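You operate a simulated robot arm through the tools that you are given. There is no shell and no other tool. Be economical: measure what you need, move in short steps, check, and stop when the job is done.

You run a simulated two-armed robot. Do the job below in one go: nothing can be reset, and whatever is moved stays where it is left.

## Task
Put the lidded pot on the top of the cart away on the top of the green shelf unit. Then push the corner door by the dishwasher shut. Then take the purple scoop from the worktop by the lamp and leave it on the teal shelf liner. Then put one of the cups from the fourth pantry shelf from the bottom on the tray. Then put the square bottle from the top of the white shelf unit on top of the red flat grill. Keep to this order. Set down upright: lidded pot, cup, square bottle.

The check looks at the end state, three seconds after you hand in, the way a careful person would. Anything else that was tipped, shoved, dropped, spilled or broken makes it a failure.

## Robot
Two 7-joint arms with fingered hands on one trunk, on a base that drives. Base frame: it is fixed to the floor where the robot stands at the start and does not move with it; the origin is under the middle of the robot, x ahead of it, y to its left, z up. Readings come in mm, rad, newtons and seconds.
The left shoulder is at the start at [27, 215, 1147], the right one opposite. With the tool pointing down near the work surface each hand reaches from about 100 to 680 mm from the robot's upright axis, wherever it stands, measured 20 degrees to its own side. Places, roughly: corner door by the dishwasher [1800, -2100, 400]; cup [-1250, -3000, 1250]; cup (8x8x9 cm) [-1500, -2900, 1200]; flat grill (16x19x6 cm) [-2200, -2800, 900]; lidded pot [500, 0, 1000]; scoop [2000, -2250, 1000]; shelf liner (29x22x3 cm) [2100, -1900, 900]; square bottle [-1750, -2750, 1000]; top of the green shelf unit [-3200, 200, 900]; tray (24x17x4 cm) [-3200, -2400, 900]. Payload 3.6 kg a hand.
The TCP of each hand is the grasp point between the finger pads, 22 mm short of the fingertips. In the tool frame z runs along the fingers and y along their closing line. Largest opening 132 mm; the body of the gripper starts 60 mm behind the TCP. The gripper is a hand of 4 fingers: y runs from the thumb to the fingers, the wrist lies at [0, 0, -203] in the tool frame, and closing takes about 1.5 s.
Orientation is told as [roll, pitch, yaw] about the base's x, y, z axes, in that order, counted from this pose: with the fingers straight down and closing along the base's y, the tool's x points along the base's -x, its y along +y and its z along -z.

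## Interface
- The arms move only by the tool drive_tool. It takes "left_increments", "right_increments" or both (then of equal length, played together; a hand with none holds still); each is text: rows parted by semicolons, each of 6 numbers parted by spaces: the turn, a rotation vector about the tool's x, y, z in units of 45 degrees (1.0 is 45 degrees), then the shift along the tool's x, y, z in units of 200 mm (1.0 is 200 mm). In form: wx wy wz tx ty tz; .... A call has 1 to 8 rows; each row is the pose to reach, as a shift and turn from the pose commanded when the call began, along the tool's axes at that moment. "left_claw" and "right_claw" are, for a hand that has rows, the finger opening in mm, from 0 to 132, set as the call begins (left out, the last holds). A call with a number of a shift or a turn outside -1 to 1 is refused whole. Each row takes 0.2 s and may step no farther than 50 mm and 0.15 rad from the row before; otherwise, or with a gripper value out of range, the whole call is refused. A pose out of reach is approached as far as the arm can. The call stops where the force on the tool passes 40 N (or 10 N more than at its start, if that is more) or the arm is blocked; 0.2 s more then pass. Each finger travels about 108 mm/s and halts on what it meets, pressing with about 22 N; the grip force reading is that of the motor and also rises with nothing between the fingers. The clock runs only during rows and for 0.2 s after the last one: add rows that repeat a pose to give the fingers time. It gives the time, the measured TCP pose, the force on the tool (base axes), the opening and the grip force at its end, in the units of the frame above (readings bear some noise), with the torque about the TCP (base axes, N m) and any sound that the robot's microphone picked up.
- Cameras (640 x 400 px; columns grow to the right, rows downward): "scene" is now at [164.5, 32.6, 1101.7]; the picture's right is [0.24, -0.97, -0.00], its down [-0.01, -0.00, -1.00] and it looks along [0.97, 0.24, -0.01] (base axes); focal length 214 px, centre (320, 200). "left" rides on the left gripper at [-53, -53, -84] in its tool frame; the picture's right is [0.71, -0.71, 0.00], its down [0.53, 0.53, -0.67] and it looks along [0.47, 0.47, 0.74] (tool axes); focal length 247 px, centre (320, 200). "right" rides on the right gripper at [53, -53, -84] in its tool frame; the picture's right is [0.71, 0.71, 0.00], its down [-0.53, 0.53, -0.67] and it looks along [-0.47, 0.47, 0.74] (tool axes); focal length 247 px, centre (320, 200). There is no depth. A picture from a camera that has moved, and an enlarged one, comes with that camera's place and axes in the base frame and with its lens. The place of the scene camera against the robot may be out by one fixed shift of up to 25 mm in any direction.
- snapshot(camera): a new picture of that camera. No time passes.
- slide_trunk(by): slides the trunk up (or, below 0, down) by that many mm; the arms and the scene camera ride with it, the base frame stays. It gives what a move gives, with no picture.
- drive_base(legs): drives the robot by 1 to 6 legs, each [ahead, turn to the left] in mm and rad, along the robot's own axes; the way and the turn of a leg run together, so that a leg with both is an arc; at most 1500 mm and 3.142 rad a leg. The arms and the cameras ride along, it lands a little off, and it stops where it bumps. It gives what a move gives.
- move_fingers(finger1, finger2, finger3, thumb_bend, hand): sets how far each is bent, from 0 (flat) to 100 (curled in); at 30 the hand is open as for a grip, at 70 the pads meet at the TCP. One left out holds its place. A second passes; each finger stops where it meets its share of the squeeze, and holds until it gets a number again. A gripper value or a shape takes the hand back. It gives what a move gives, with no picture; readings hold the bend of each and the force on the fingers (four entries, about 0 where the hand has none), thumb and palm.
- set_grasp(shape, hand): the hand has 4 fingers and takes this shape, open, in about a second: jaw (thumb against the fingers, like two jaws); tri (thumb and two fingers); tip (a fingertip pinch); poke (one finger out to press); point (the index stretched); flat (the hand flat); cup (the hand cupped); fist (a fist). The gripper value then closes the fingers along that shape, each until it touches; the sizes above hold for jaw. It gives what a move gives, with no picture.
- pan_tilt(pan, tilt): turns the head with the scene camera to pan (to the left, within 1.047 rad either way) and tilt (down, from -0.506 to 1.204), counted from straight ahead of the robot. It gives what a move gives.
- close_up(camera, box): a new picture of the part [left, top, right, bottom] of that camera's present view, enlarged. No time passes.
- finish_job(): hands the job in; it is judged then, once.

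Go step by step. Nothing tells you exact positions but the pictures and the camera data: compare them with the known pose of the tool, close in by small moves and look again before you grip or let go. The budget is 165 turns and 122 pictures, counting those below and the enlarged ones. Unless the task says otherwise, let go and move clear before handing in.

The tools are called after ">>>" as name(argument=value, ...) on one line, values as JSON. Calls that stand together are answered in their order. drive_tool: Moves the arms, as the interface text tells. Its arguments: {"type":"object","properties":{"left_increments":{"type":"string"},"left_claw":{"type":"number"},"right_increments":{"type":"string"},"right_claw":{"type":"number"}},"required":[]} The other tools are called the same way: slide_trunk (by) slides the trunk up or down; set_grasp (shape, hand) gives the hand a shape; move_fingers (finger1, finger2, finger3, thumb_bend, hand) moves the fingers one by one; drive_base (legs) drives the base; pan_tilt (pan, tilt) turns the head that bears the scene camera; snapshot (camera) takes a picture; close_up (camera, box) takes an enlarged picture of a part of a camera's view; finish_job () hands the job in.

At the start:

```text
t: 0.0
left_tool_pos: [469.8, 284.3, 1190.9]
left_ee_rot: [-0.001, 0.0, -0.003]
left_contact_force: [0.2, 0.1, 0.8]
left_torque: [0.01, 0.01, 0.01]
left_width: 132.0
left_gripper_force: 0.0
left_shape: jaw
left_bend: [30.0, 30.0, 30.0, 30.0]
left_finger forces: [0.1, 0.0, 0.0, 0.0, 0.1, 0.1]
right_tool_pos: [351.6, -45.6, 1165.0]
right_ee_rot: [0.0, 0.002, -0.006]
right_contact_force: [-0.5, 0.6, 0.4]
right_torque: [-0.01, -0.02, -0.02]
right_width: 132.1
right_gripper_force: 0.0
right_shape: jaw
right_bend: [30.0, 30.0, 30.0, 30.0]
right_finger forces: [0.0, 0.0, 0.1, 0.0, 0.0, 0.1]
trunk travel left (down, up): [-425.0, 251.0]
robot x, y, heading: [3.0, -1.2, -0.001]
head pan, tilt: [0.241, 0.01]
```

scene: 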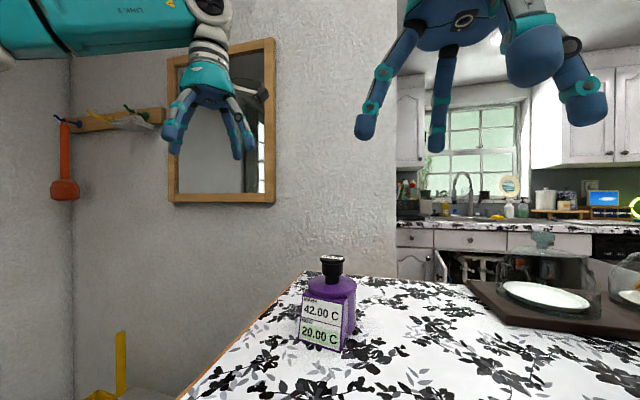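
right: 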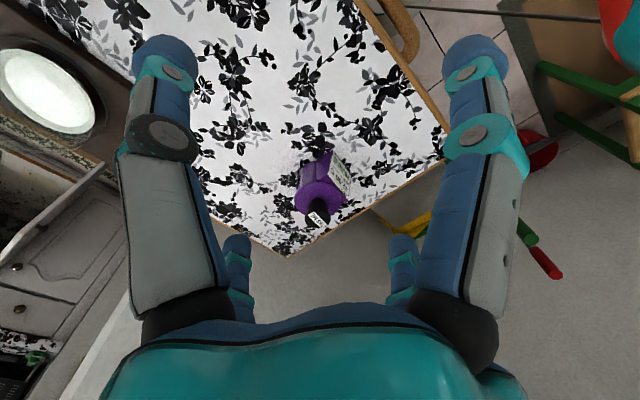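
left: 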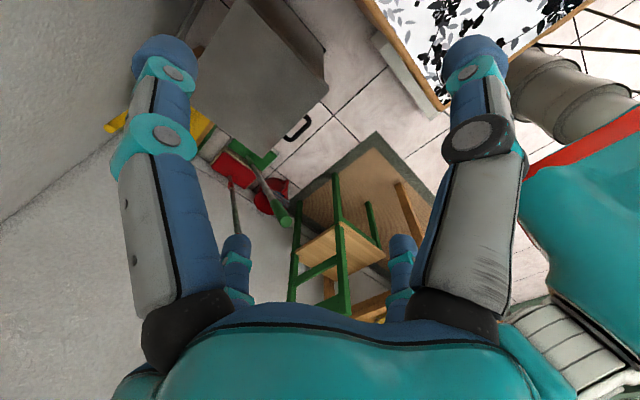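

I see a table with a flowered cloth and a purple vessel with a black lid. I'll look around to check which item is the lidded pot on the cart.

>>> pan_tilt(pan=0.0, tilt=0.6)

>>> snapshot(camera="scene")

>>> close_up(camera="right", box=[240, 100, 400, 260])

```text
t: 1.0
left_tool_pos: [469.8, 285.5, 1191.8]
left_ee_rot: [0.0, 0.0, -0.004]
left_contact_force: [0.3, -0.4, -0.3]
left_torque: [-0.05, -0.01, 0.02]
left_width: 131.9
left_gripper_force: 0.0
left_shape: jaw
left_bend: [30.0, 30.0, 30.0, 30.0]
left_finger forces: [0.0, 0.0, 0.1, 0.1, 0.0, 0.1]
right_tool_pos: [351.5, -46.9, 1165.2]
right_ee_rot: [-0.001, 0.002, -0.006]
right_contact_force: [0.2, 0.3, -0.6]
right_torque: [0.01, 0.0, 0.0]
right_width: 131.9
right_gripper_force: 0.0
right_shape: jaw
right_bend: [30.0, 30.0, 30.0, 30.0]
right_finger forces: [0.0, 0.1, 0.0, 0.1, 0.1, 0.0]
trunk travel left (down, up): [-425.0, 251.0]
robot x, y, heading: [-1.5, -2.4, -0.007]
head pan, tilt: [0.0, 0.6]
```

```text
118 pictures are left
camera scene: at [165.2, 11.2, 1047.4], right [0.0, -1.0, 0.0], down [-0.57, 0.0, -0.83], along [0.83, 0.0, -0.57], focal length 214 px, centre (320, 200)
```

scene: 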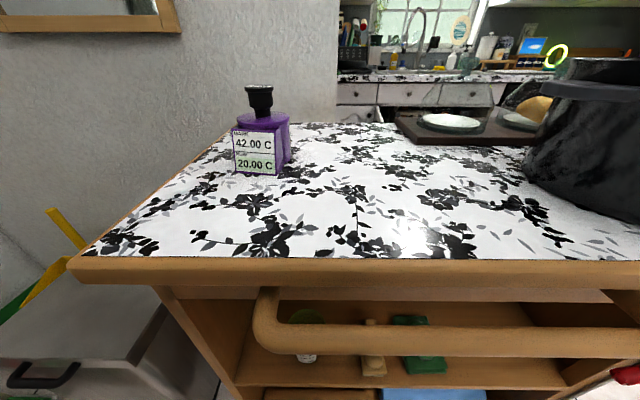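

```text
2.50 times, centred on (320, 180) of right
camera zoom: at [299.3, -99.3, 1249.1], right [-0.7, 0.71, 0.0], down [0.53, 0.52, 0.67], along [0.47, 0.47, -0.74], focal length 617 px, centre (320, 250)
```

zoom: 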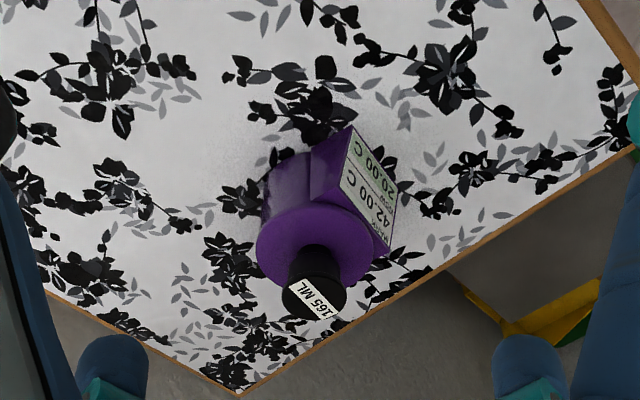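

The purple thing is a small flask. There's a black lidded object on the right of the cart, so I'll look there.

>>> pan_tilt(pan=-0.7, tilt=0.4)

>>> snapshot(camera="scene")

```text
t: 2.1
left_tool_pos: [469.0, 285.1, 1190.8]
left_ee_rot: [-0.001, -0.002, -0.004]
left_contact_force: [0.2, 0.2, 0.4]
left_torque: [-0.01, -0.02, 0.02]
left_width: 132.1
left_gripper_force: 0.0
left_shape: jaw
left_bend: [30.0, 30.0, 30.0, 30.0]
left_finger forces: [0.0, 0.0, 0.0, 0.0, 0.0, 0.0]
right_tool_pos: [352.1, -46.2, 1166.8]
right_ee_rot: [0.0, 0.002, -0.005]
right_contact_force: [-0.1, 0.0, 1.2]
right_torque: [0.03, 0.01, -0.05]
right_width: 132.0
right_gripper_force: 0.1
right_shape: jaw
right_bend: [30.0, 30.0, 30.0, 30.0]
right_finger forces: [0.0, 0.0, 0.1, 0.0, 0.0, 0.1]
trunk travel left (down, up): [-425.0, 251.0]
robot x, y, heading: [-1.8, 1.1, -0.003]
head pan, tilt: [-0.7, 0.4]
```

```text
116 pictures are left
camera scene: at [147.7, -48.5, 1065.6], right [-0.64, -0.77, 0.0], down [-0.3, 0.25, -0.92], along [0.7, -0.59, -0.39], focal length 214 px, centre (320, 200)
```

scene: 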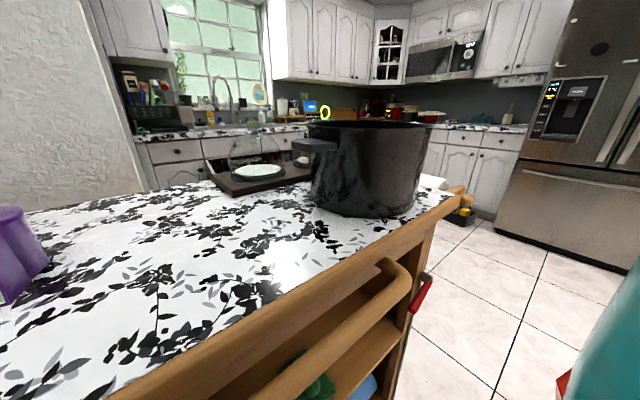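

I'll zoom in on both candidates.

>>> close_up(camera="scene", box=[260, 90, 480, 230])

>>> pan_tilt(pan=0.15, tilt=0.6)

>>> close_up(camera="scene", box=[210, 70, 390, 190])

```text
2.86 times, centred on (370, 160) of scene
camera zoom: at [147.7, -48.5, 1065.6], right [-0.64, -0.77, 0.0], down [-0.3, 0.25, -0.92], along [0.7, -0.59, -0.39], focal length 613 px, centre (177, 314)
```

zoom: 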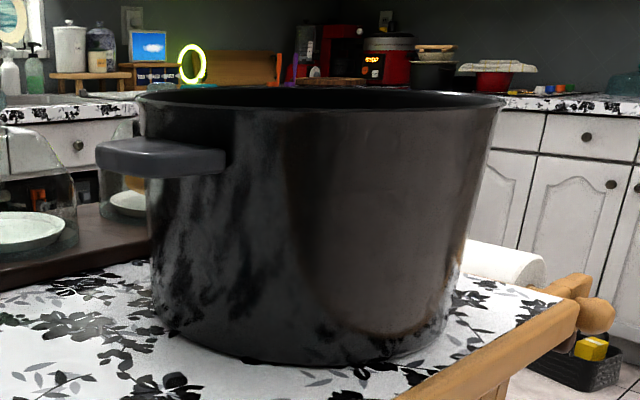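

```text
t: 3.2
left_tool_pos: [470.0, 285.1, 1190.4]
left_ee_rot: [-0.002, 0.001, -0.004]
left_contact_force: [1.6, 0.6, 0.1]
left_torque: [0.03, -0.03, -0.01]
left_width: 132.2
left_gripper_force: 0.1
left_shape: jaw
left_bend: [30.0, 30.0, 30.0, 30.0]
left_finger forces: [0.0, 0.1, 0.1, 0.0, 0.0, 0.0]
right_tool_pos: [351.1, -46.6, 1165.8]
right_ee_rot: [0.002, 0.002, -0.004]
right_contact_force: [-0.1, -0.2, 0.1]
right_torque: [0.02, 0.02, -0.03]
right_width: 131.8
right_gripper_force: 0.0
right_shape: jaw
right_bend: [30.0, 30.0, 30.0, 30.0]
right_finger forces: [0.1, 0.0, 0.0, 0.1, 0.1, 0.0]
trunk travel left (down, up): [-425.0, 251.0]
robot x, y, heading: [-1.1, 1.4, -0.009]
head pan, tilt: [0.15, 0.6]
```

```text
3.33 times, centred on (300, 130) of scene
camera zoom: at [164.2, 24.3, 1047.4], right [0.15, -0.99, 0.0], down [-0.56, -0.08, -0.82], along [0.82, 0.12, -0.57], focal length 715 px, centre (387, 433)
```

zoom: 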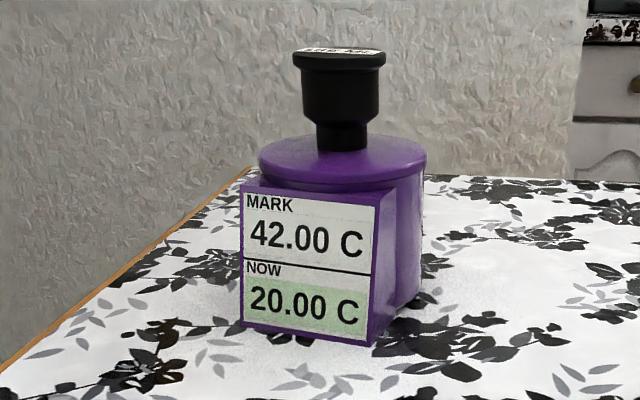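

The black pot is open, while the purple vessel has a lid with a knob, so it is the lidded pot at about [497, 95]. I'll take it from the side by its body with the left hand, so I move the right hand aside and tilt the left one.

>>> drive_tool(left_increments="0 -0.167 0 0.083 -0.083 0.03; 0 -0.333 0 0.167 -0.167 0.06; 0 -0.5 0 0.25 -0.25 0.1; 0 -0.667 0 0.333 -0.333 0.13; 0 -0.833 0 0.417 -0.417 0.17; 0 -1.0 0 0.5 -0.5 0.2", right_increments="0 0 0 0 -0.15 0; 0 0 0 0 -0.3 0; 0 0 0 0 -0.45 0; 0 0 0 0 -0.6 0; 0 0 0 0 -0.75 0; 0 0 0 0 -0.9 0")

>>> snapshot(camera="left")

>>> snapshot(camera="scene")

```text
t: 4.6
left_tool_pos: [375.0, 180.8, 1149.3]
left_ee_rot: [-0.003, -0.786, -0.001]
left_contact_force: [-0.2, -0.3, 0.7]
left_torque: [0.01, 0.04, 0.0]
left_width: 132.0
left_gripper_force: 0.0
left_shape: jaw
left_bend: [30.0, 30.0, 30.0, 30.0]
left_finger forces: [0.1, 0.1, 0.0, 0.0, 0.0, 0.1]
right_tool_pos: [353.4, -226.3, 1165.7]
right_ee_rot: [0.001, 0.003, -0.006]
right_contact_force: [0.8, -0.5, 0.3]
right_torque: [0.03, 0.04, -0.01]
right_width: 132.3
right_gripper_force: 0.0
right_shape: jaw
right_bend: [30.0, 30.0, 30.0, 30.0]
right_finger forces: [0.0, 0.0, 0.0, 0.0, 0.0, 0.1]
trunk travel left (down, up): [-425.0, 251.0]
robot x, y, heading: [3.1, 1.8, -0.001]
head pan, tilt: [0.15, 0.6]
```

```text
113 pictures are left
camera left: at [352.3, 128.3, 1246.8], right [-0.5, -0.71, -0.5], down [-0.84, 0.53, 0.1], along [0.19, 0.47, -0.86], focal length 247 px, centre (320, 200)
```

left: 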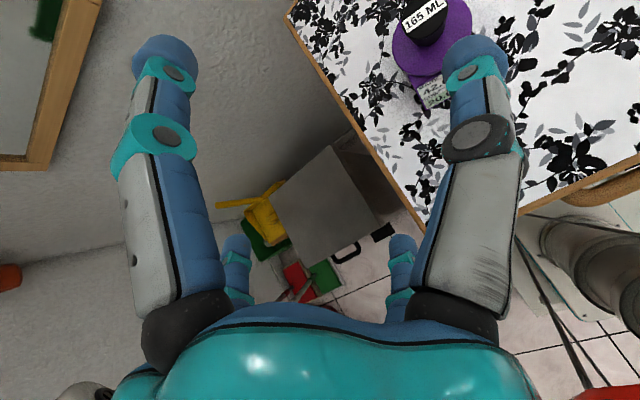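

```text
112 pictures are left
camera scene: at [165.2, 23.4, 1047.1], right [0.15, -0.99, 0.0], down [-0.56, -0.08, -0.82], along [0.81, 0.12, -0.57], focal length 214 px, centre (320, 200)
```

scene: 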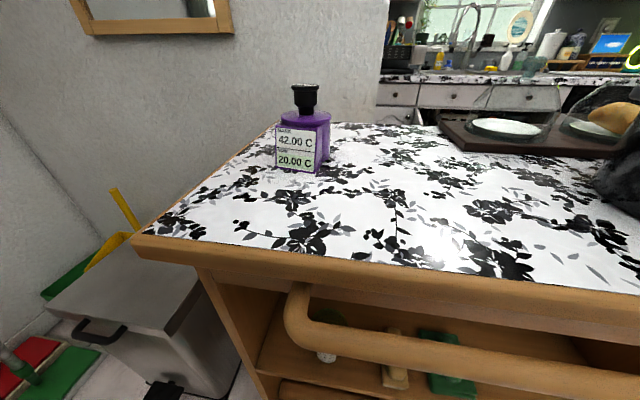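

Triangulating puts the knob top at about [482, 80, 1000], the body 78 mm wide and the table at about z 894. I'll move to a 45° pregrasp, yawed to match the label box.

>>> drive_tool(left_increments="0.045 0 0.045 0.08 -0.08 0.1; 0.09 0 0.09 0.16 -0.16 0.2; 0.135 0 0.135 0.24 -0.24 0.3; 0.18 0 0.18 0.32 -0.32 0.4; 0.225 0 0.225 0.392 -0.39 0.505")

>>> snapshot(camera="left")

>>> snapshot(camera="scene")

```text
t: 5.8
left_tool_pos: [386.0, 106.9, 1021.3]
left_ee_rot: [-0.001, -0.788, -0.253]
left_contact_force: [0.1, 0.3, 0.2]
left_torque: [0.01, 0.06, 0.01]
left_width: 131.7
left_gripper_force: 0.1
left_shape: jaw
left_bend: [30.0, 30.0, 30.0, 30.0]
left_finger forces: [0.0, 0.0, 0.1, 0.0, 0.0, 0.0]
left hand out of reach, approached as far as the arm can: row 1, 2, 3, 4
right_tool_pos: [351.5, -223.3, 1166.8]
right_ee_rot: [-0.001, 0.004, -0.007]
right_contact_force: [-0.7, -0.6, 0.8]
right_torque: [-0.02, 0.01, 0.01]
right_width: 132.0
right_gripper_force: 0.2
right_shape: jaw
right_bend: [30.0, 30.0, 30.0, 30.0]
right_finger forces: [0.0, 0.1, 0.1, 0.0, 0.0, 0.0]
trunk travel left (down, up): [-425.0, 251.0]
robot x, y, heading: [-1.8, 1.1, 0.0]
head pan, tilt: [0.15, 0.6]
```

```text
111 pictures are left
camera left: at [351.5, 60.6, 1117.5], right [-0.66, -0.56, -0.5], down [-0.69, 0.72, 0.1], along [0.31, 0.41, -0.86], focal length 247 px, centre (320, 200)
```

left: 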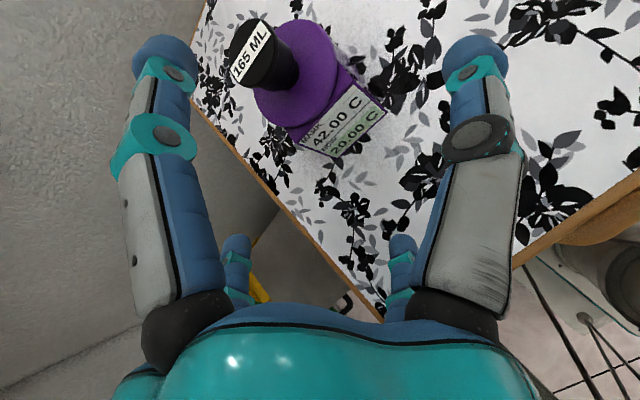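

```text
110 pictures are left
camera scene: at [164.1, 24.8, 1047.4], right [0.15, -0.99, 0.0], down [-0.56, -0.09, -0.82], along [0.82, 0.12, -0.57], focal length 214 px, centre (320, 200)
```

scene: 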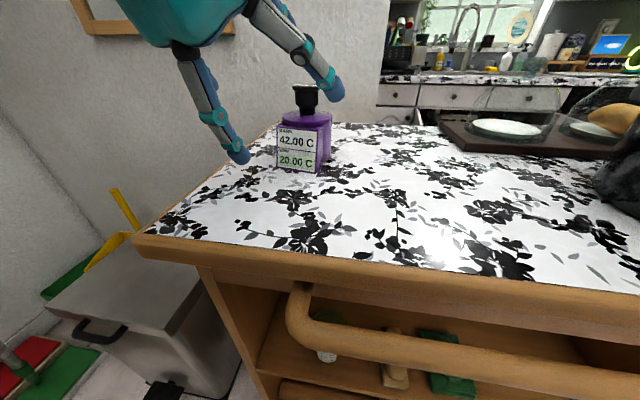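

The pot's label box faces (-0.96, 0.28) and its centre is at about [483, 79]. I'll move in along the finger direction.

>>> drive_tool(left_increments="0 0 0 -0.005 -0.003 0.15; 0 0 0 -0.01 -0.006 0.3; 0 0 0 -0.015 -0.009 0.42; 0 0 0 -0.018 -0.01 0.52")

>>> snapshot(camera="left")

>>> snapshot(camera="scene")

```text
t: 6.8
left_tool_pos: [455.7, 83.8, 957.6]
left_ee_rot: [-0.003, -0.798, -0.254]
left_contact_force: [-15.0, 4.3, 36.9]
left_torque: [0.49, 1.61, 0.03]
left_width: 130.2
left_gripper_force: 0.2
left_shape: jaw
left_bend: [29.0, 30.0, 37.0, 30.0]
left_finger forces: [1.1, 0.1, 37.5, 0.0, 0.1, 0.1]
right_tool_pos: [347.0, -225.3, 1168.7]
right_ee_rot: [0.001, -0.002, -0.004]
right_contact_force: [0.0, 1.0, -0.6]
right_torque: [0.0, 0.02, -0.02]
right_width: 132.0
right_gripper_force: 0.1
right_shape: jaw
right_bend: [30.0, 30.0, 30.0, 30.0]
right_finger forces: [0.1, 0.0, 0.0, 0.0, 0.0, 0.1]
trunk travel left (down, up): [-425.0, 251.0]
robot x, y, heading: [-0.9, -1.9, -0.003]
head pan, tilt: [0.15, 0.6]
```

```text
109 pictures are left
camera left: at [420.3, 38.2, 1055.1], right [-0.66, -0.56, -0.5], down [-0.68, 0.72, 0.09], along [0.32, 0.4, -0.86], focal length 247 px, centre (320, 200)
```

left: 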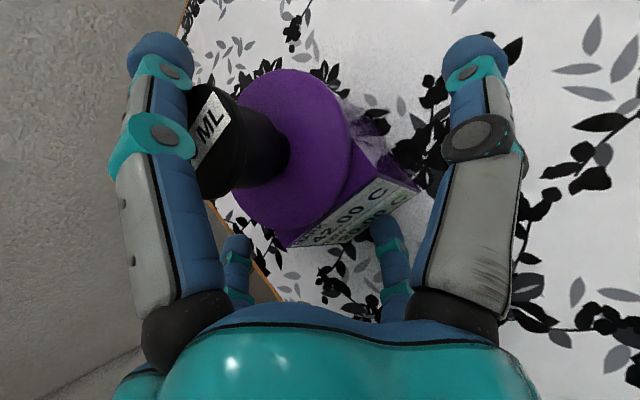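

```text
108 pictures are left
camera scene: at [160.5, 24.3, 1048.5], right [0.15, -0.99, 0.0], down [-0.56, -0.08, -0.83], along [0.82, 0.12, -0.56], focal length 214 px, centre (320, 200)
```

scene: 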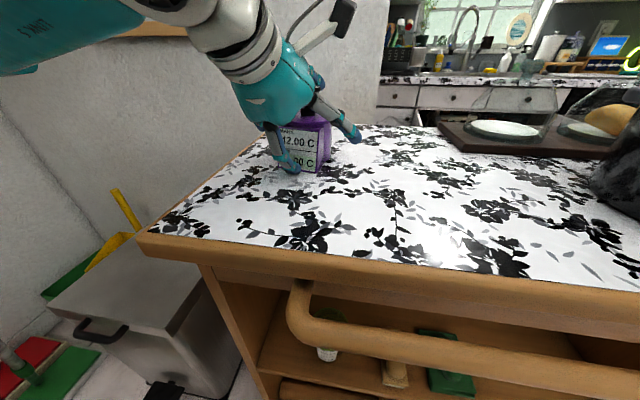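

Finger 3 touched the table: the fingers stand in a cross, so a tilted grip has no room. I'll back out and come straight down over the pot, with the palm staying above the knob.

>>> drive_tool(left_increments="0 0 0 0 0 -0.2; 0 0 0 0 0 -0.4; 0 0 0 0 0 -0.6; 0 0 0 0 0 -0.8")

>>> snapshot(camera="left")

```text
t: 7.8
left_tool_pos: [378.3, 101.9, 1045.5]
left_ee_rot: [-0.001, -0.783, -0.252]
left_contact_force: [-1.1, -0.4, -0.1]
left_torque: [0.03, 0.03, 0.01]
left_width: 131.9
left_gripper_force: 0.0
left_shape: jaw
left_bend: [30.0, 30.0, 30.0, 30.0]
left_finger forces: [0.0, 0.0, 0.0, 0.0, 0.0, 0.0]
left hand out of reach, approached as far as the arm can: row 3, 4
right_tool_pos: [353.1, -224.4, 1167.0]
right_ee_rot: [0.001, 0.0, -0.006]
right_contact_force: [0.0, 0.3, -0.1]
right_torque: [-0.02, 0.01, -0.01]
right_width: 131.9
right_gripper_force: 0.1
right_shape: jaw
right_bend: [30.0, 30.0, 30.0, 30.0]
right_finger forces: [0.0, 0.1, 0.0, 0.1, 0.1, 0.1]
trunk travel left (down, up): [-425.0, 251.0]
robot x, y, heading: [1.0, -0.2, 0.005]
head pan, tilt: [0.15, 0.6]
```

```text
107 pictures are left
camera left: at [344.1, 56.0, 1143.0], right [-0.66, -0.56, -0.5], down [-0.69, 0.72, 0.1], along [0.3, 0.41, -0.86], focal length 247 px, centre (320, 200)
```

left: 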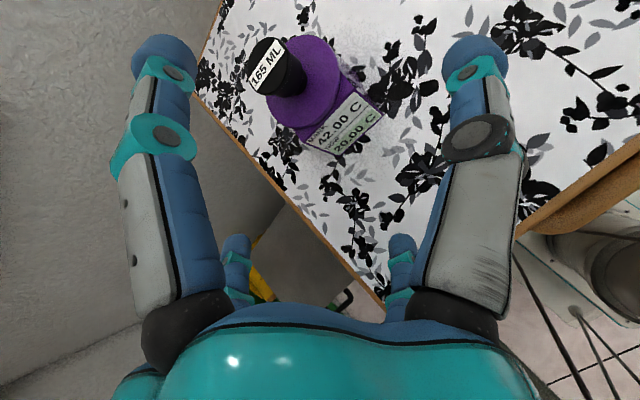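

>>> drive_tool(left_increments="0 0.167 0 -0.09 0.003 0.037; 0 0.333 0 -0.18 0.007 0.073; 0 0.5 0 -0.27 0.01 0.11; 0 0.667 0 -0.36 0.013 0.147; 0 0.833 0 -0.45 0.017 0.183; 0 1.0 0 -0.54 0.02 0.22")

>>> snapshot(camera="left")

>>> snapshot(camera="scene")

```text
t: 9.2
left_tool_pos: [485.3, 79.6, 1089.4]
left_ee_rot: [-0.001, 0.003, -0.254]
left_contact_force: [0.8, -0.7, -0.1]
left_torque: [0.05, 0.04, 0.03]
left_width: 132.0
left_gripper_force: 0.0
left_shape: jaw
left_bend: [30.0, 30.0, 30.0, 30.0]
left_finger forces: [0.0, 0.0, 0.1, 0.0, 0.0, 0.0]
right_tool_pos: [351.5, -225.4, 1165.7]
right_ee_rot: [0.0, 0.001, -0.006]
right_contact_force: [-0.2, 0.4, -0.9]
right_torque: [-0.01, 0.0, -0.04]
right_width: 132.0
right_gripper_force: 0.0
right_shape: jaw
right_bend: [30.0, 30.0, 30.0, 30.0]
right_finger forces: [0.0, 0.0, 0.0, 0.0, 0.0, 0.0]
trunk travel left (down, up): [-425.0, 251.0]
robot x, y, heading: [-0.9, 1.7, 0.002]
head pan, tilt: [0.15, 0.6]
```

```text
106 pictures are left
camera left: at [523.0, 14.2, 1173.0], right [-0.86, -0.51, 0.0], down [-0.37, 0.64, 0.67], along [-0.34, 0.58, -0.74], focal length 247 px, centre (320, 200)
```

left: 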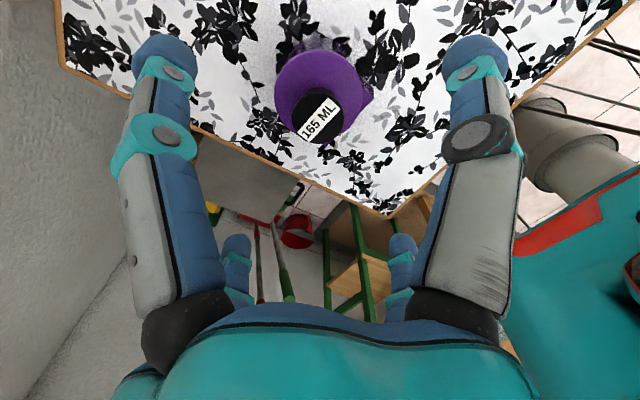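

```text
105 pictures are left
camera scene: at [164.4, 23.9, 1047.3], right [0.15, -0.99, 0.0], down [-0.56, -0.08, -0.82], along [0.82, 0.12, -0.57], focal length 214 px, centre (320, 200)
```

scene: 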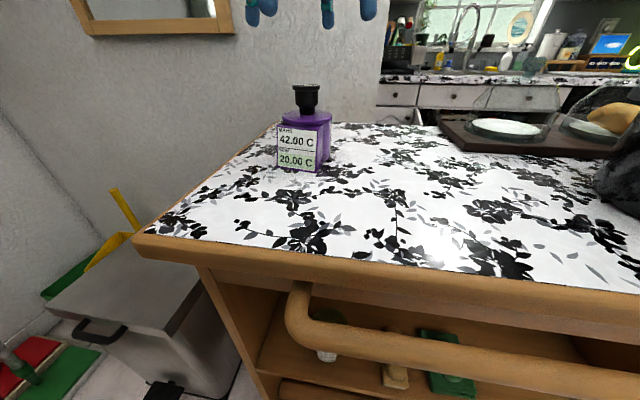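

The knob sits right on the hand axis. I descend in place to about z 950.

>>> drive_tool(left_increments="0 0 0 0 0 0.15; 0 0 0 0 0 0.3; 0 0 0 0 0 0.45; 0 0 0 0 0 0.58; 0 0 0 0 0 0.66; 0 0 0 0 0 0.69")

>>> snapshot(camera="left")

>>> close_up(camera="scene", box=[200, 40, 440, 200])

```text
t: 10.6
left_tool_pos: [484.5, 80.5, 952.7]
left_ee_rot: [0.0, -0.001, -0.253]
left_contact_force: [-0.1, 0.7, -0.2]
left_torque: [0.03, 0.0, 0.0]
left_width: 131.7
left_gripper_force: 0.1
left_shape: jaw
left_bend: [30.0, 30.0, 30.0, 30.0]
left_finger forces: [0.0, 0.1, 0.0, 0.1, 0.0, 0.0]
right_tool_pos: [352.3, -225.5, 1167.7]
right_ee_rot: [0.001, 0.001, -0.004]
right_contact_force: [0.1, -0.1, 0.1]
right_torque: [0.01, 0.03, 0.01]
right_width: 132.0
right_gripper_force: 0.0
right_shape: jaw
right_bend: [30.0, 30.0, 30.0, 30.0]
right_finger forces: [0.1, 0.0, 0.0, 0.0, 0.0, 0.0]
trunk travel left (down, up): [-425.0, 251.0]
robot x, y, heading: [-1.8, 2.3, -0.001]
head pan, tilt: [0.15, 0.6]
```

```text
104 pictures are left
camera left: at [522.1, 15.7, 1036.8], right [-0.86, -0.51, 0.0], down [-0.38, 0.64, 0.67], along [-0.34, 0.58, -0.74], focal length 247 px, centre (320, 200)
```

left: 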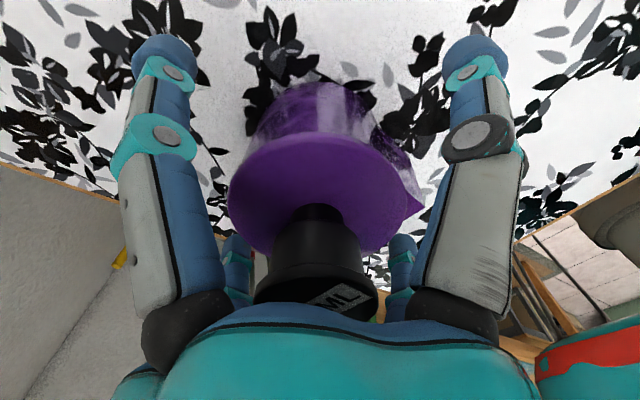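

```text
2.50 times, centred on (320, 120) of scene
camera zoom: at [164.2, 24.3, 1047.4], right [0.15, -0.99, 0.0], down [-0.56, -0.08, -0.82], along [0.82, 0.12, -0.57], focal length 536 px, centre (320, 400)
```

zoom: 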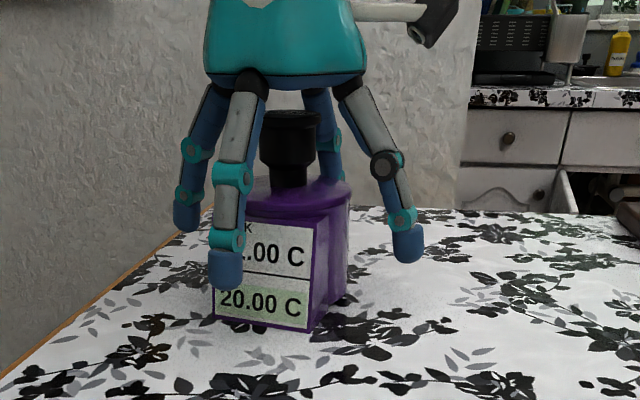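

There is still about 18 mm between palm and knob, so I go 10 mm lower and close.

>>> drive_tool(left_increments="0 0 0 0 0 0.05; 0 0 0 0 0 0.055")

>>> drive_tool(left_increments="0 0 0 0 0 0; 0 0 0 0 0 0; 0 0 0 0 0 0; 0 0 0 0 0 0; 0 0 0 0 0 0; 0 0 0 0 0 0; 0 0 0 0 0 0; 0 0 0 0 0 0", left_claw=55)

>>> close_up(camera="scene", box=[200, 40, 440, 200])

```text
t: 11.2
left_tool_pos: [484.2, 80.5, 942.7]
left_ee_rot: [-0.003, -0.001, -0.254]
left_contact_force: [-0.4, -0.1, 0.3]
left_torque: [-0.01, -0.01, -0.03]
left_width: 131.9
left_gripper_force: 0.0
left_shape: jaw
left_bend: [30.0, 30.0, 30.0, 30.0]
left_finger forces: [0.1, 0.1, 0.0, 0.0, 0.0, 0.0]
right_tool_pos: [351.4, -224.3, 1167.1]
right_ee_rot: [-0.001, 0.0, -0.005]
right_contact_force: [0.9, 0.3, 0.7]
right_torque: [0.0, 0.0, 0.0]
right_width: 131.7
right_gripper_force: 0.0
right_shape: jaw
right_bend: [30.0, 30.0, 30.0, 30.0]
right_finger forces: [0.0, 0.1, 0.0, 0.0, 0.1, 0.1]
trunk travel left (down, up): [-425.0, 251.0]
robot x, y, heading: [-1.6, 1.4, -0.0]
head pan, tilt: [0.15, 0.6]
```

```text
t: 13.0
left_tool_pos: [484.5, 80.4, 941.7]
left_ee_rot: [-0.002, -0.001, -0.253]
left_contact_force: [-0.9, -1.5, 0.6]
left_torque: [-0.03, 0.1, 0.08]
left_width: 65.0
left_gripper_force: 22.0
left_shape: jaw
left_bend: [36.0, 37.0, 32.0, 70.0]
left_finger forces: [19.7, 20.3, 19.3, 0.0, 20.4, 0.1]
right_tool_pos: [352.6, -225.9, 1166.3]
right_ee_rot: [0.0, 0.002, -0.005]
right_contact_force: [0.3, -0.3, 0.4]
right_torque: [0.01, 0.01, -0.02]
right_width: 131.7
right_gripper_force: 0.1
right_shape: jaw
right_bend: [30.0, 30.0, 30.0, 30.0]
right_finger forces: [0.0, 0.0, 0.1, 0.0, 0.0, 0.0]
trunk travel left (down, up): [-425.0, 251.0]
robot x, y, heading: [-1.7, -0.9, 0.006]
head pan, tilt: [0.15, 0.6]
```

```text
2.50 times, centred on (320, 120) of scene
camera zoom: at [164.2, 24.2, 1047.3], right [0.15, -0.99, 0.0], down [-0.56, -0.08, -0.82], along [0.82, 0.12, -0.57], focal length 536 px, centre (320, 400)
```

zoom: 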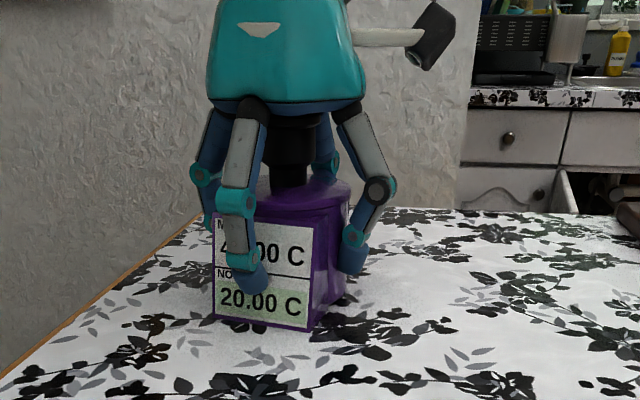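

All fingers press on the body with about 20 N. I'll lift and check the lid.

>>> drive_tool(left_increments="0 0 0 0 0 -0.05; 0 0 0 0 0 -0.15; 0 0 0 0 0 -0.3; 0 0 0 0 0 -0.5; 0 0 0 0 0 -0.7")

>>> snapshot(camera="scene")

```text
t: 14.2
left_tool_pos: [484.9, 79.5, 1084.9]
left_ee_rot: [-0.001, -0.001, -0.253]
left_contact_force: [0.2, 0.0, -5.8]
left_torque: [0.01, 0.01, 0.0]
left_width: 64.6
left_gripper_force: 21.9
left_shape: jaw
left_bend: [36.0, 37.0, 33.0, 70.0]
left_finger forces: [19.6, 20.6, 18.9, 0.1, 20.3, 0.1]
right_tool_pos: [351.1, -224.9, 1167.9]
right_ee_rot: [0.0, 0.001, -0.007]
right_contact_force: [0.1, -0.2, 0.4]
right_torque: [0.01, 0.02, -0.02]
right_width: 131.9
right_gripper_force: 0.1
right_shape: jaw
right_bend: [30.0, 30.0, 30.0, 30.0]
right_finger forces: [0.0, 0.1, 0.0, 0.0, 0.0, 0.1]
trunk travel left (down, up): [-425.0, 251.0]
robot x, y, heading: [0.4, -2.1, 0.005]
head pan, tilt: [0.15, 0.6]
```

```text
101 pictures are left
camera scene: at [164.1, 24.3, 1047.4], right [0.15, -0.99, 0.0], down [-0.56, -0.08, -0.82], along [0.82, 0.12, -0.57], focal length 214 px, centre (320, 200)
```

scene: 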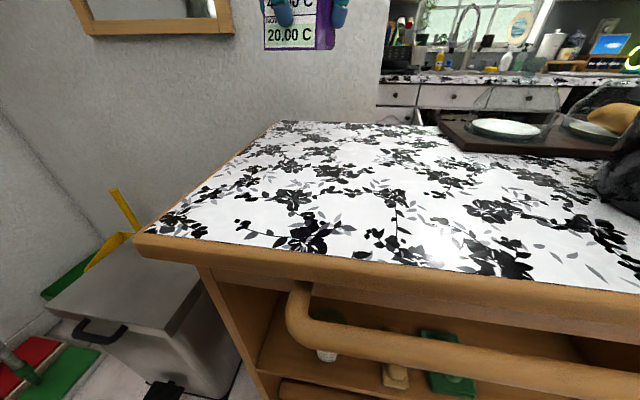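

The pot and its lid came up together (about 5.8 N). I'll draw the hand in and look left and right before turning.

>>> drive_tool(left_increments="0 0 0 0.15 0.1 -0.06; 0 0 0 0.3 0.2 -0.12; 0 0 0 0.45 0.3 -0.18; 0 0 0 0.6 0.4 -0.25; 0 0 0 0.75 0.5 -0.3")

>>> pan_tilt(pan=1.047, tilt=0.3)

>>> snapshot(camera="scene")

>>> pan_tilt(pan=-1.047, tilt=0.3)

>>> snapshot(camera="scene")

```text
t: 15.4
left_tool_pos: [362.3, 214.1, 1141.6]
left_ee_rot: [-0.002, -0.001, -0.252]
left_contact_force: [-0.4, 0.5, -4.4]
left_torque: [-0.02, -0.02, 0.01]
left_width: 64.7
left_gripper_force: 21.8
left_shape: jaw
left_bend: [36.0, 37.0, 33.0, 70.0]
left_finger forces: [19.8, 21.2, 19.0, 0.0, 20.2, 0.1]
right_tool_pos: [351.5, -225.0, 1166.2]
right_ee_rot: [0.0, 0.0, -0.004]
right_contact_force: [0.5, 1.0, -0.2]
right_torque: [-0.06, -0.03, 0.01]
right_width: 132.1
right_gripper_force: 0.0
right_shape: jaw
right_bend: [30.0, 30.0, 30.0, 30.0]
right_finger forces: [0.0, 0.0, 0.0, 0.1, 0.0, 0.1]
trunk travel left (down, up): [-425.0, 251.0]
robot x, y, heading: [-0.6, 0.8, 0.002]
head pan, tilt: [0.15, 0.6]
```

```text
t: 16.6
left_tool_pos: [363.4, 213.9, 1142.3]
left_ee_rot: [-0.001, 0.001, -0.254]
left_contact_force: [0.0, 0.1, -5.6]
left_torque: [-0.02, -0.01, 0.01]
left_width: 64.6
left_gripper_force: 21.6
left_shape: jaw
left_bend: [36.0, 37.0, 33.0, 70.0]
left_finger forces: [19.8, 21.2, 18.9, 0.0, 20.2, 0.0]
right_tool_pos: [352.4, -225.6, 1167.6]
right_ee_rot: [0.0, 0.003, -0.005]
right_contact_force: [0.1, -0.2, -0.7]
right_torque: [-0.01, -0.02, 0.01]
right_width: 132.0
right_gripper_force: 0.1
right_shape: jaw
right_bend: [30.0, 30.0, 30.0, 30.0]
right_finger forces: [0.0, 0.0, 0.1, 0.0, 0.1, 0.0]
trunk travel left (down, up): [-425.0, 251.0]
robot x, y, heading: [2.8, 1.2, -0.003]
head pan, tilt: [1.047, 0.3]
```

```text
100 pictures are left
camera scene: at [123.7, 92.1, 1074.8], right [0.87, -0.5, 0.0], down [-0.15, -0.26, -0.95], along [0.48, 0.83, -0.3], focal length 214 px, centre (320, 200)
```

scene: 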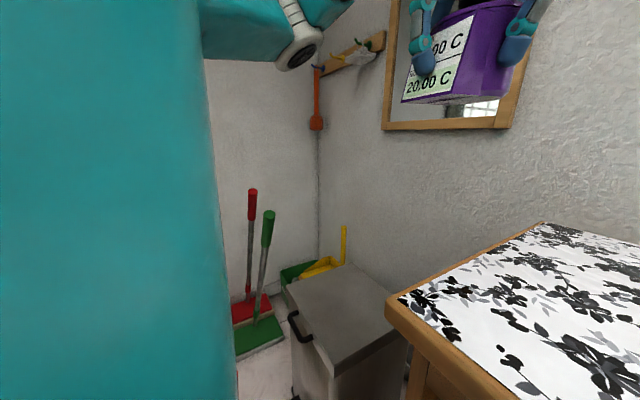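

```text
t: 18.6
left_tool_pos: [364.3, 213.7, 1141.8]
left_ee_rot: [-0.002, 0.0, -0.254]
left_contact_force: [0.3, -0.1, -4.6]
left_torque: [0.0, -0.01, -0.02]
left_width: 64.8
left_gripper_force: 21.8
left_shape: jaw
left_bend: [36.0, 37.0, 33.0, 70.0]
left_finger forces: [19.9, 21.2, 18.8, 0.0, 20.3, 0.0]
right_tool_pos: [352.5, -225.4, 1167.7]
right_ee_rot: [0.0, 0.003, -0.005]
right_contact_force: [-0.3, 0.0, 0.0]
right_torque: [-0.01, -0.01, 0.0]
right_width: 132.0
right_gripper_force: 0.1
right_shape: jaw
right_bend: [30.0, 30.0, 30.0, 30.0]
right_finger forces: [0.0, 0.0, 0.0, 0.0, 0.1, 0.0]
trunk travel left (down, up): [-425.0, 251.0]
robot x, y, heading: [-0.1, 3.9, -0.006]
head pan, tilt: [-1.047, 0.3]
```

```text
99 pictures are left
camera scene: at [123.7, -69.6, 1074.9], right [-0.87, -0.5, 0.0], down [-0.15, 0.26, -0.96], along [0.48, -0.83, -0.3], focal length 214 px, centre (320, 200)
```

scene: 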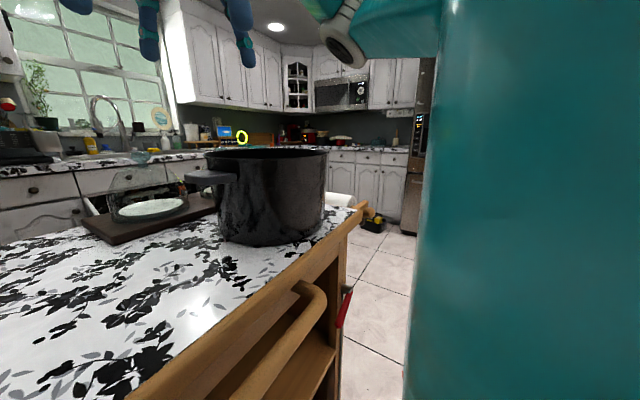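

The pot hangs safely. I'll back off a little and turn right to see the rest of the room.

>>> drive_base(legs=[[-200, 0], [0, -1.57]])

>>> pan_tilt(pan=0.0, tilt=0.3)

>>> snapshot(camera="scene")

>>> pan_tilt(pan=-1.047, tilt=0.3)

>>> snapshot(camera="scene")

```text
t: 22.6
left_tool_pos: [180.1, -176.9, 1141.9]
left_ee_rot: [0.003, 0.003, -1.216]
left_contact_force: [0.6, -1.1, -5.4]
left_torque: [0.03, -0.02, -0.01]
left_width: 64.1
left_gripper_force: 21.8
left_shape: jaw
left_bend: [36.0, 37.0, 33.0, 70.0]
left_finger forces: [20.9, 22.1, 19.7, 0.0, 21.5, 0.1]
right_tool_pos: [-188.5, -419.0, 1166.7]
right_ee_rot: [0.002, 0.0, -0.969]
right_contact_force: [0.7, -1.0, 0.3]
right_torque: [-0.02, -0.02, 0.02]
right_width: 131.9
right_gripper_force: 0.0
right_shape: jaw
right_bend: [30.0, 30.0, 30.0, 30.0]
right_finger forces: [0.1, 0.0, 0.0, 0.0, 0.0, 0.1]
trunk travel left (down, up): [-425.0, 251.0]
robot x, y, heading: [-171.0, 25.9, -0.997]
head pan, tilt: [-1.047, 0.3]
stopped in leg 2: the robot was blocked; the commanded pose is now the measured one
```

```text
t: 23.9
left_tool_pos: [181.7, -175.0, 1140.6]
left_ee_rot: [0.0, 0.003, -1.216]
left_contact_force: [-0.7, -0.4, -5.4]
left_torque: [-0.02, 0.0, 0.02]
left_width: 64.1
left_gripper_force: 22.5
left_shape: jaw
left_bend: [36.0, 37.0, 33.0, 70.0]
left_finger forces: [20.9, 22.3, 19.8, 0.0, 21.4, 0.0]
right_tool_pos: [-186.3, -417.0, 1168.2]
right_ee_rot: [-0.001, 0.001, -0.968]
right_contact_force: [-0.1, -1.0, -0.4]
right_torque: [0.02, -0.01, 0.01]
right_width: 131.9
right_gripper_force: 0.1
right_shape: jaw
right_bend: [30.0, 30.0, 30.0, 30.0]
right_finger forces: [0.0, 0.0, 0.0, 0.1, 0.0, 0.1]
trunk travel left (down, up): [-425.0, 251.0]
robot x, y, heading: [-172.5, 24.1, -0.997]
head pan, tilt: [0.0, 0.3]
```

```text
98 pictures are left
camera scene: at [-78.8, -106.3, 1074.8], right [-0.84, -0.54, 0.0], down [-0.16, 0.25, -0.95], along [0.52, -0.8, -0.3], focal length 214 px, centre (320, 200)
```

scene: 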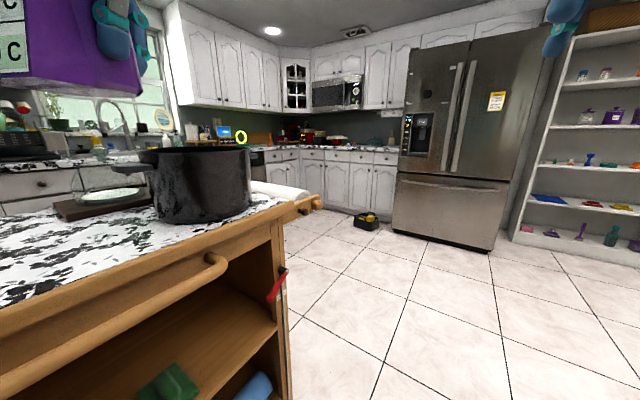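

```text
t: 25.2
left_tool_pos: [181.1, -175.6, 1141.4]
left_ee_rot: [0.0, 0.001, -1.215]
left_contact_force: [-0.6, 0.4, -5.3]
left_torque: [0.02, -0.01, -0.02]
left_width: 64.0
left_gripper_force: 21.9
left_shape: jaw
left_bend: [36.0, 37.0, 33.0, 70.0]
left_finger forces: [20.9, 22.2, 19.8, 0.0, 21.4, 0.1]
right_tool_pos: [-187.1, -417.2, 1167.9]
right_ee_rot: [0.0, 0.0, -0.968]
right_contact_force: [0.2, 0.0, 0.0]
right_torque: [0.02, -0.04, -0.01]
right_width: 131.7
right_gripper_force: 0.0
right_shape: jaw
right_bend: [30.0, 30.0, 30.0, 30.0]
right_finger forces: [0.0, 0.0, 0.0, 0.1, 0.0, 0.0]
trunk travel left (down, up): [-425.0, 251.0]
robot x, y, heading: [-172.2, 23.3, -0.998]
head pan, tilt: [-1.047, 0.3]
```

```text
97 pictures are left
camera scene: at [-171.9, -111.0, 1074.9], right [-0.89, 0.46, 0.0], down [0.13, 0.26, -0.96], along [-0.44, -0.85, -0.3], focal length 214 px, centre (320, 200)
```

scene: 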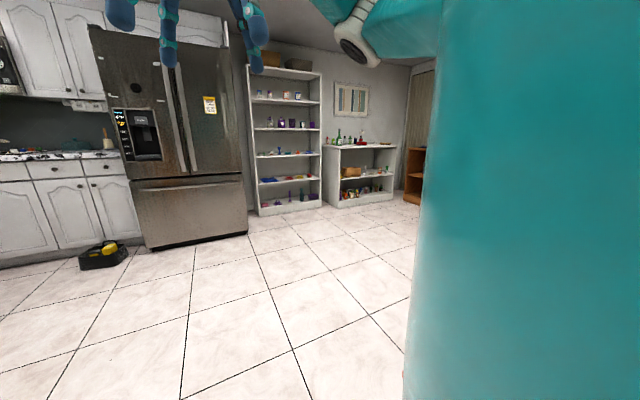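

The turn was blocked at about -1.0 rad, probably by something behind me. I'll use the left wrist camera to see what's there.

>>> snapshot(camera="left")

>>> pan_tilt(pan=1.047, tilt=0.6)

>>> snapshot(camera="scene")

```text
96 pictures are left
camera left: at [149.5, -243.7, 1225.5], right [-0.91, 0.42, 0.0], down [0.31, 0.68, 0.67], along [0.28, 0.61, -0.74], focal length 247 px, centre (320, 200)
```

left: 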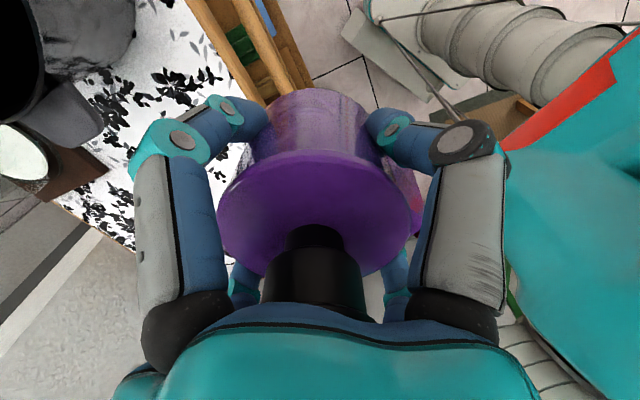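

```text
t: 27.2
left_tool_pos: [181.2, -175.7, 1141.8]
left_ee_rot: [0.0, 0.003, -1.215]
left_contact_force: [-0.2, 0.1, -5.0]
left_torque: [-0.03, -0.02, 0.0]
left_width: 64.1
left_gripper_force: 22.5
left_shape: jaw
left_bend: [36.0, 37.0, 33.0, 70.0]
left_finger forces: [20.9, 22.2, 19.8, 0.0, 21.4, 0.0]
right_tool_pos: [-186.4, -416.6, 1167.4]
right_ee_rot: [0.001, 0.0, -0.969]
right_contact_force: [-0.1, -0.8, 0.3]
right_torque: [0.04, -0.02, -0.02]
right_width: 131.8
right_gripper_force: 0.1
right_shape: jaw
right_bend: [30.0, 30.0, 30.0, 30.0]
right_finger forces: [0.0, 0.1, 0.1, 0.0, 0.0, 0.0]
trunk travel left (down, up): [-425.0, 251.0]
robot x, y, heading: [-171.7, 25.4, -1.0]
head pan, tilt: [1.047, 0.6]
```

```text
95 pictures are left
camera scene: at [-41.1, -23.5, 1047.4], right [0.05, -1.0, 0.0], down [-0.56, -0.03, -0.82], along [0.82, 0.04, -0.57], focal length 214 px, centre (320, 200)
```

scene: 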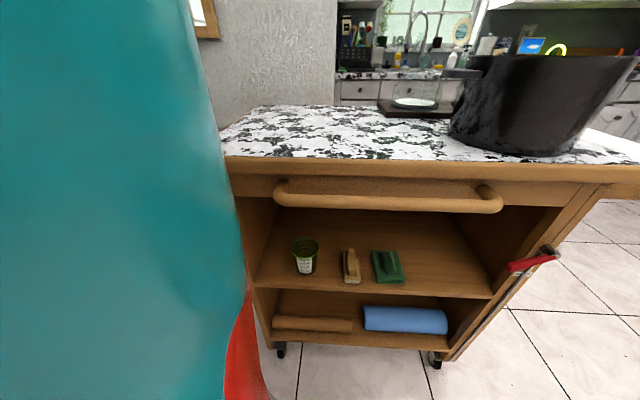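

Nothing is disturbed on the cart. A green-legged piece stands behind my left, so I move forward a little, turn on, and look again.

>>> drive_base(legs=[[110, 0], [0, -0.57], [300, 0]])

>>> pan_tilt(pan=-0.9, tilt=0.4)

>>> snapshot(camera="scene")

```text
t: 31.7
left_tool_pos: [80.1, -729.4, 1141.5]
left_ee_rot: [-0.001, 0.002, -1.778]
left_contact_force: [-1.1, -0.1, -5.0]
left_torque: [0.0, 0.02, 0.02]
left_width: 64.1
left_gripper_force: 22.1
left_shape: jaw
left_bend: [36.0, 37.0, 33.0, 70.0]
left_finger forces: [20.8, 22.4, 18.9, 0.2, 20.7, 0.0]
right_tool_pos: [-359.2, -738.1, 1166.5]
right_ee_rot: [0.002, 0.001, -1.532]
right_contact_force: [0.3, 0.0, 0.6]
right_torque: [0.05, 0.0, 0.04]
right_width: 132.0
right_gripper_force: 0.1
right_shape: jaw
right_bend: [30.0, 30.0, 30.0, 30.0]
right_finger forces: [0.0, 0.0, 0.1, 0.1, 0.0, 0.0]
trunk travel left (down, up): [-425.0, 251.0]
robot x, y, heading: [-98.0, -370.6, -1.562]
head pan, tilt: [1.047, 0.6]
```

```text
t: 33.6
left_tool_pos: [79.8, -729.0, 1142.3]
left_ee_rot: [-0.001, 0.001, -1.781]
left_contact_force: [-0.3, 0.3, -4.4]
left_torque: [0.01, 0.0, 0.01]
left_width: 63.9
left_gripper_force: 22.3
left_shape: jaw
left_bend: [36.0, 37.0, 33.0, 70.0]
left_finger forces: [20.7, 22.5, 19.0, 0.0, 20.7, 0.0]
right_tool_pos: [-359.1, -736.4, 1169.4]
right_ee_rot: [-0.001, 0.0, -1.532]
right_contact_force: [0.1, 1.2, 0.6]
right_torque: [0.01, 0.0, 0.03]
right_width: 131.9
right_gripper_force: 0.1
right_shape: jaw
right_bend: [30.0, 30.0, 30.0, 30.0]
right_finger forces: [0.1, 0.0, 0.0, 0.1, 0.1, 0.0]
trunk travel left (down, up): [-425.0, 251.0]
robot x, y, heading: [-96.4, -368.7, -1.556]
head pan, tilt: [-0.901, 0.4]
```

```text
94 pictures are left
camera scene: at [-168.5, -495.3, 1065.6], right [-0.63, 0.78, 0.0], down [0.3, 0.25, -0.92], along [-0.72, -0.58, -0.39], focal length 214 px, centre (320, 200)
```

scene: 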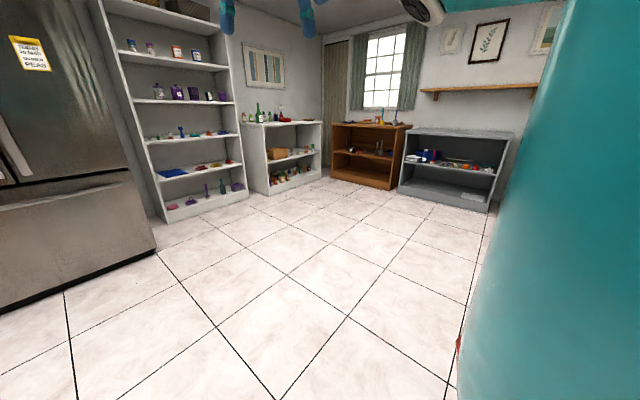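

Open floor lies ahead to the right. I'll turn toward the far wall to find the green shelf unit.

>>> drive_base(legs=[[0, -1.3]])

>>> pan_tilt(pan=-0.5, tilt=0.3)

>>> snapshot(camera="scene")

```text
t: 36.1
left_tool_pos: [-264.5, -737.0, 1143.3]
left_ee_rot: [0.003, 0.0, -2.669]
left_contact_force: [-0.2, 0.9, -6.0]
left_torque: [0.01, -0.02, -0.04]
left_width: 63.6
left_gripper_force: 21.6
left_shape: jaw
left_bend: [36.0, 37.0, 33.0, 70.0]
left_finger forces: [21.5, 22.2, 19.7, 0.0, 21.3, 0.0]
right_tool_pos: [-547.0, -399.3, 1169.4]
right_ee_rot: [0.003, -0.002, -2.422]
right_contact_force: [0.5, 1.0, 0.2]
right_torque: [-0.03, 0.0, -0.01]
right_width: 131.9
right_gripper_force: 0.0
right_shape: jaw
right_bend: [30.0, 30.0, 30.0, 30.0]
right_finger forces: [0.0, 0.0, 0.0, 0.1, 0.0, 0.0]
trunk travel left (down, up): [-425.0, 251.0]
robot x, y, heading: [-69.4, -402.8, -2.476]
head pan, tilt: [-0.901, 0.4]
stopped in leg 1: the robot was blocked; the commanded pose is now the measured one
```

```text
t: 37.0
left_tool_pos: [-262.3, -737.9, 1143.1]
left_ee_rot: [0.0, 0.002, -2.67]
left_contact_force: [0.1, 0.4, -5.5]
left_torque: [-0.02, 0.02, 0.01]
left_width: 63.4
left_gripper_force: 22.2
left_shape: jaw
left_bend: [36.0, 37.0, 33.0, 70.0]
left_finger forces: [21.5, 22.3, 19.7, 0.1, 21.1, 0.0]
right_tool_pos: [-544.8, -401.3, 1169.1]
right_ee_rot: [0.002, -0.002, -2.422]
right_contact_force: [-0.8, 0.2, -0.1]
right_torque: [-0.03, 0.0, -0.02]
right_width: 131.9
right_gripper_force: 0.0
right_shape: jaw
right_bend: [30.0, 30.0, 30.0, 30.0]
right_finger forces: [0.0, 0.1, 0.0, 0.1, 0.1, 0.1]
trunk travel left (down, up): [-425.0, 251.0]
robot x, y, heading: [-67.0, -398.6, -2.477]
head pan, tilt: [-0.499, 0.3]
```

```text
93 pictures are left
camera scene: at [-223.0, -453.2, 1074.8], right [-0.16, 0.99, 0.0], down [0.29, 0.05, -0.95], along [-0.94, -0.15, -0.3], focal length 214 px, centre (320, 200)
```

scene: 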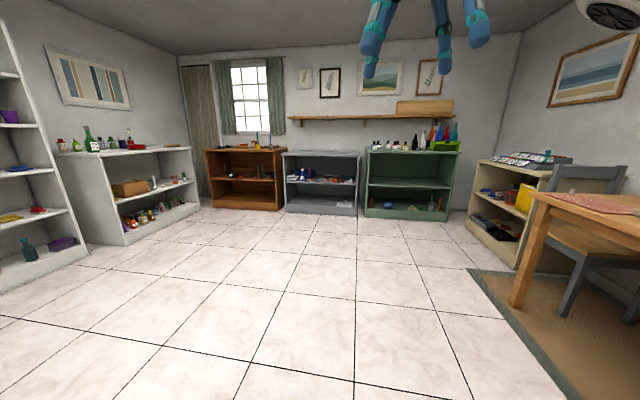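

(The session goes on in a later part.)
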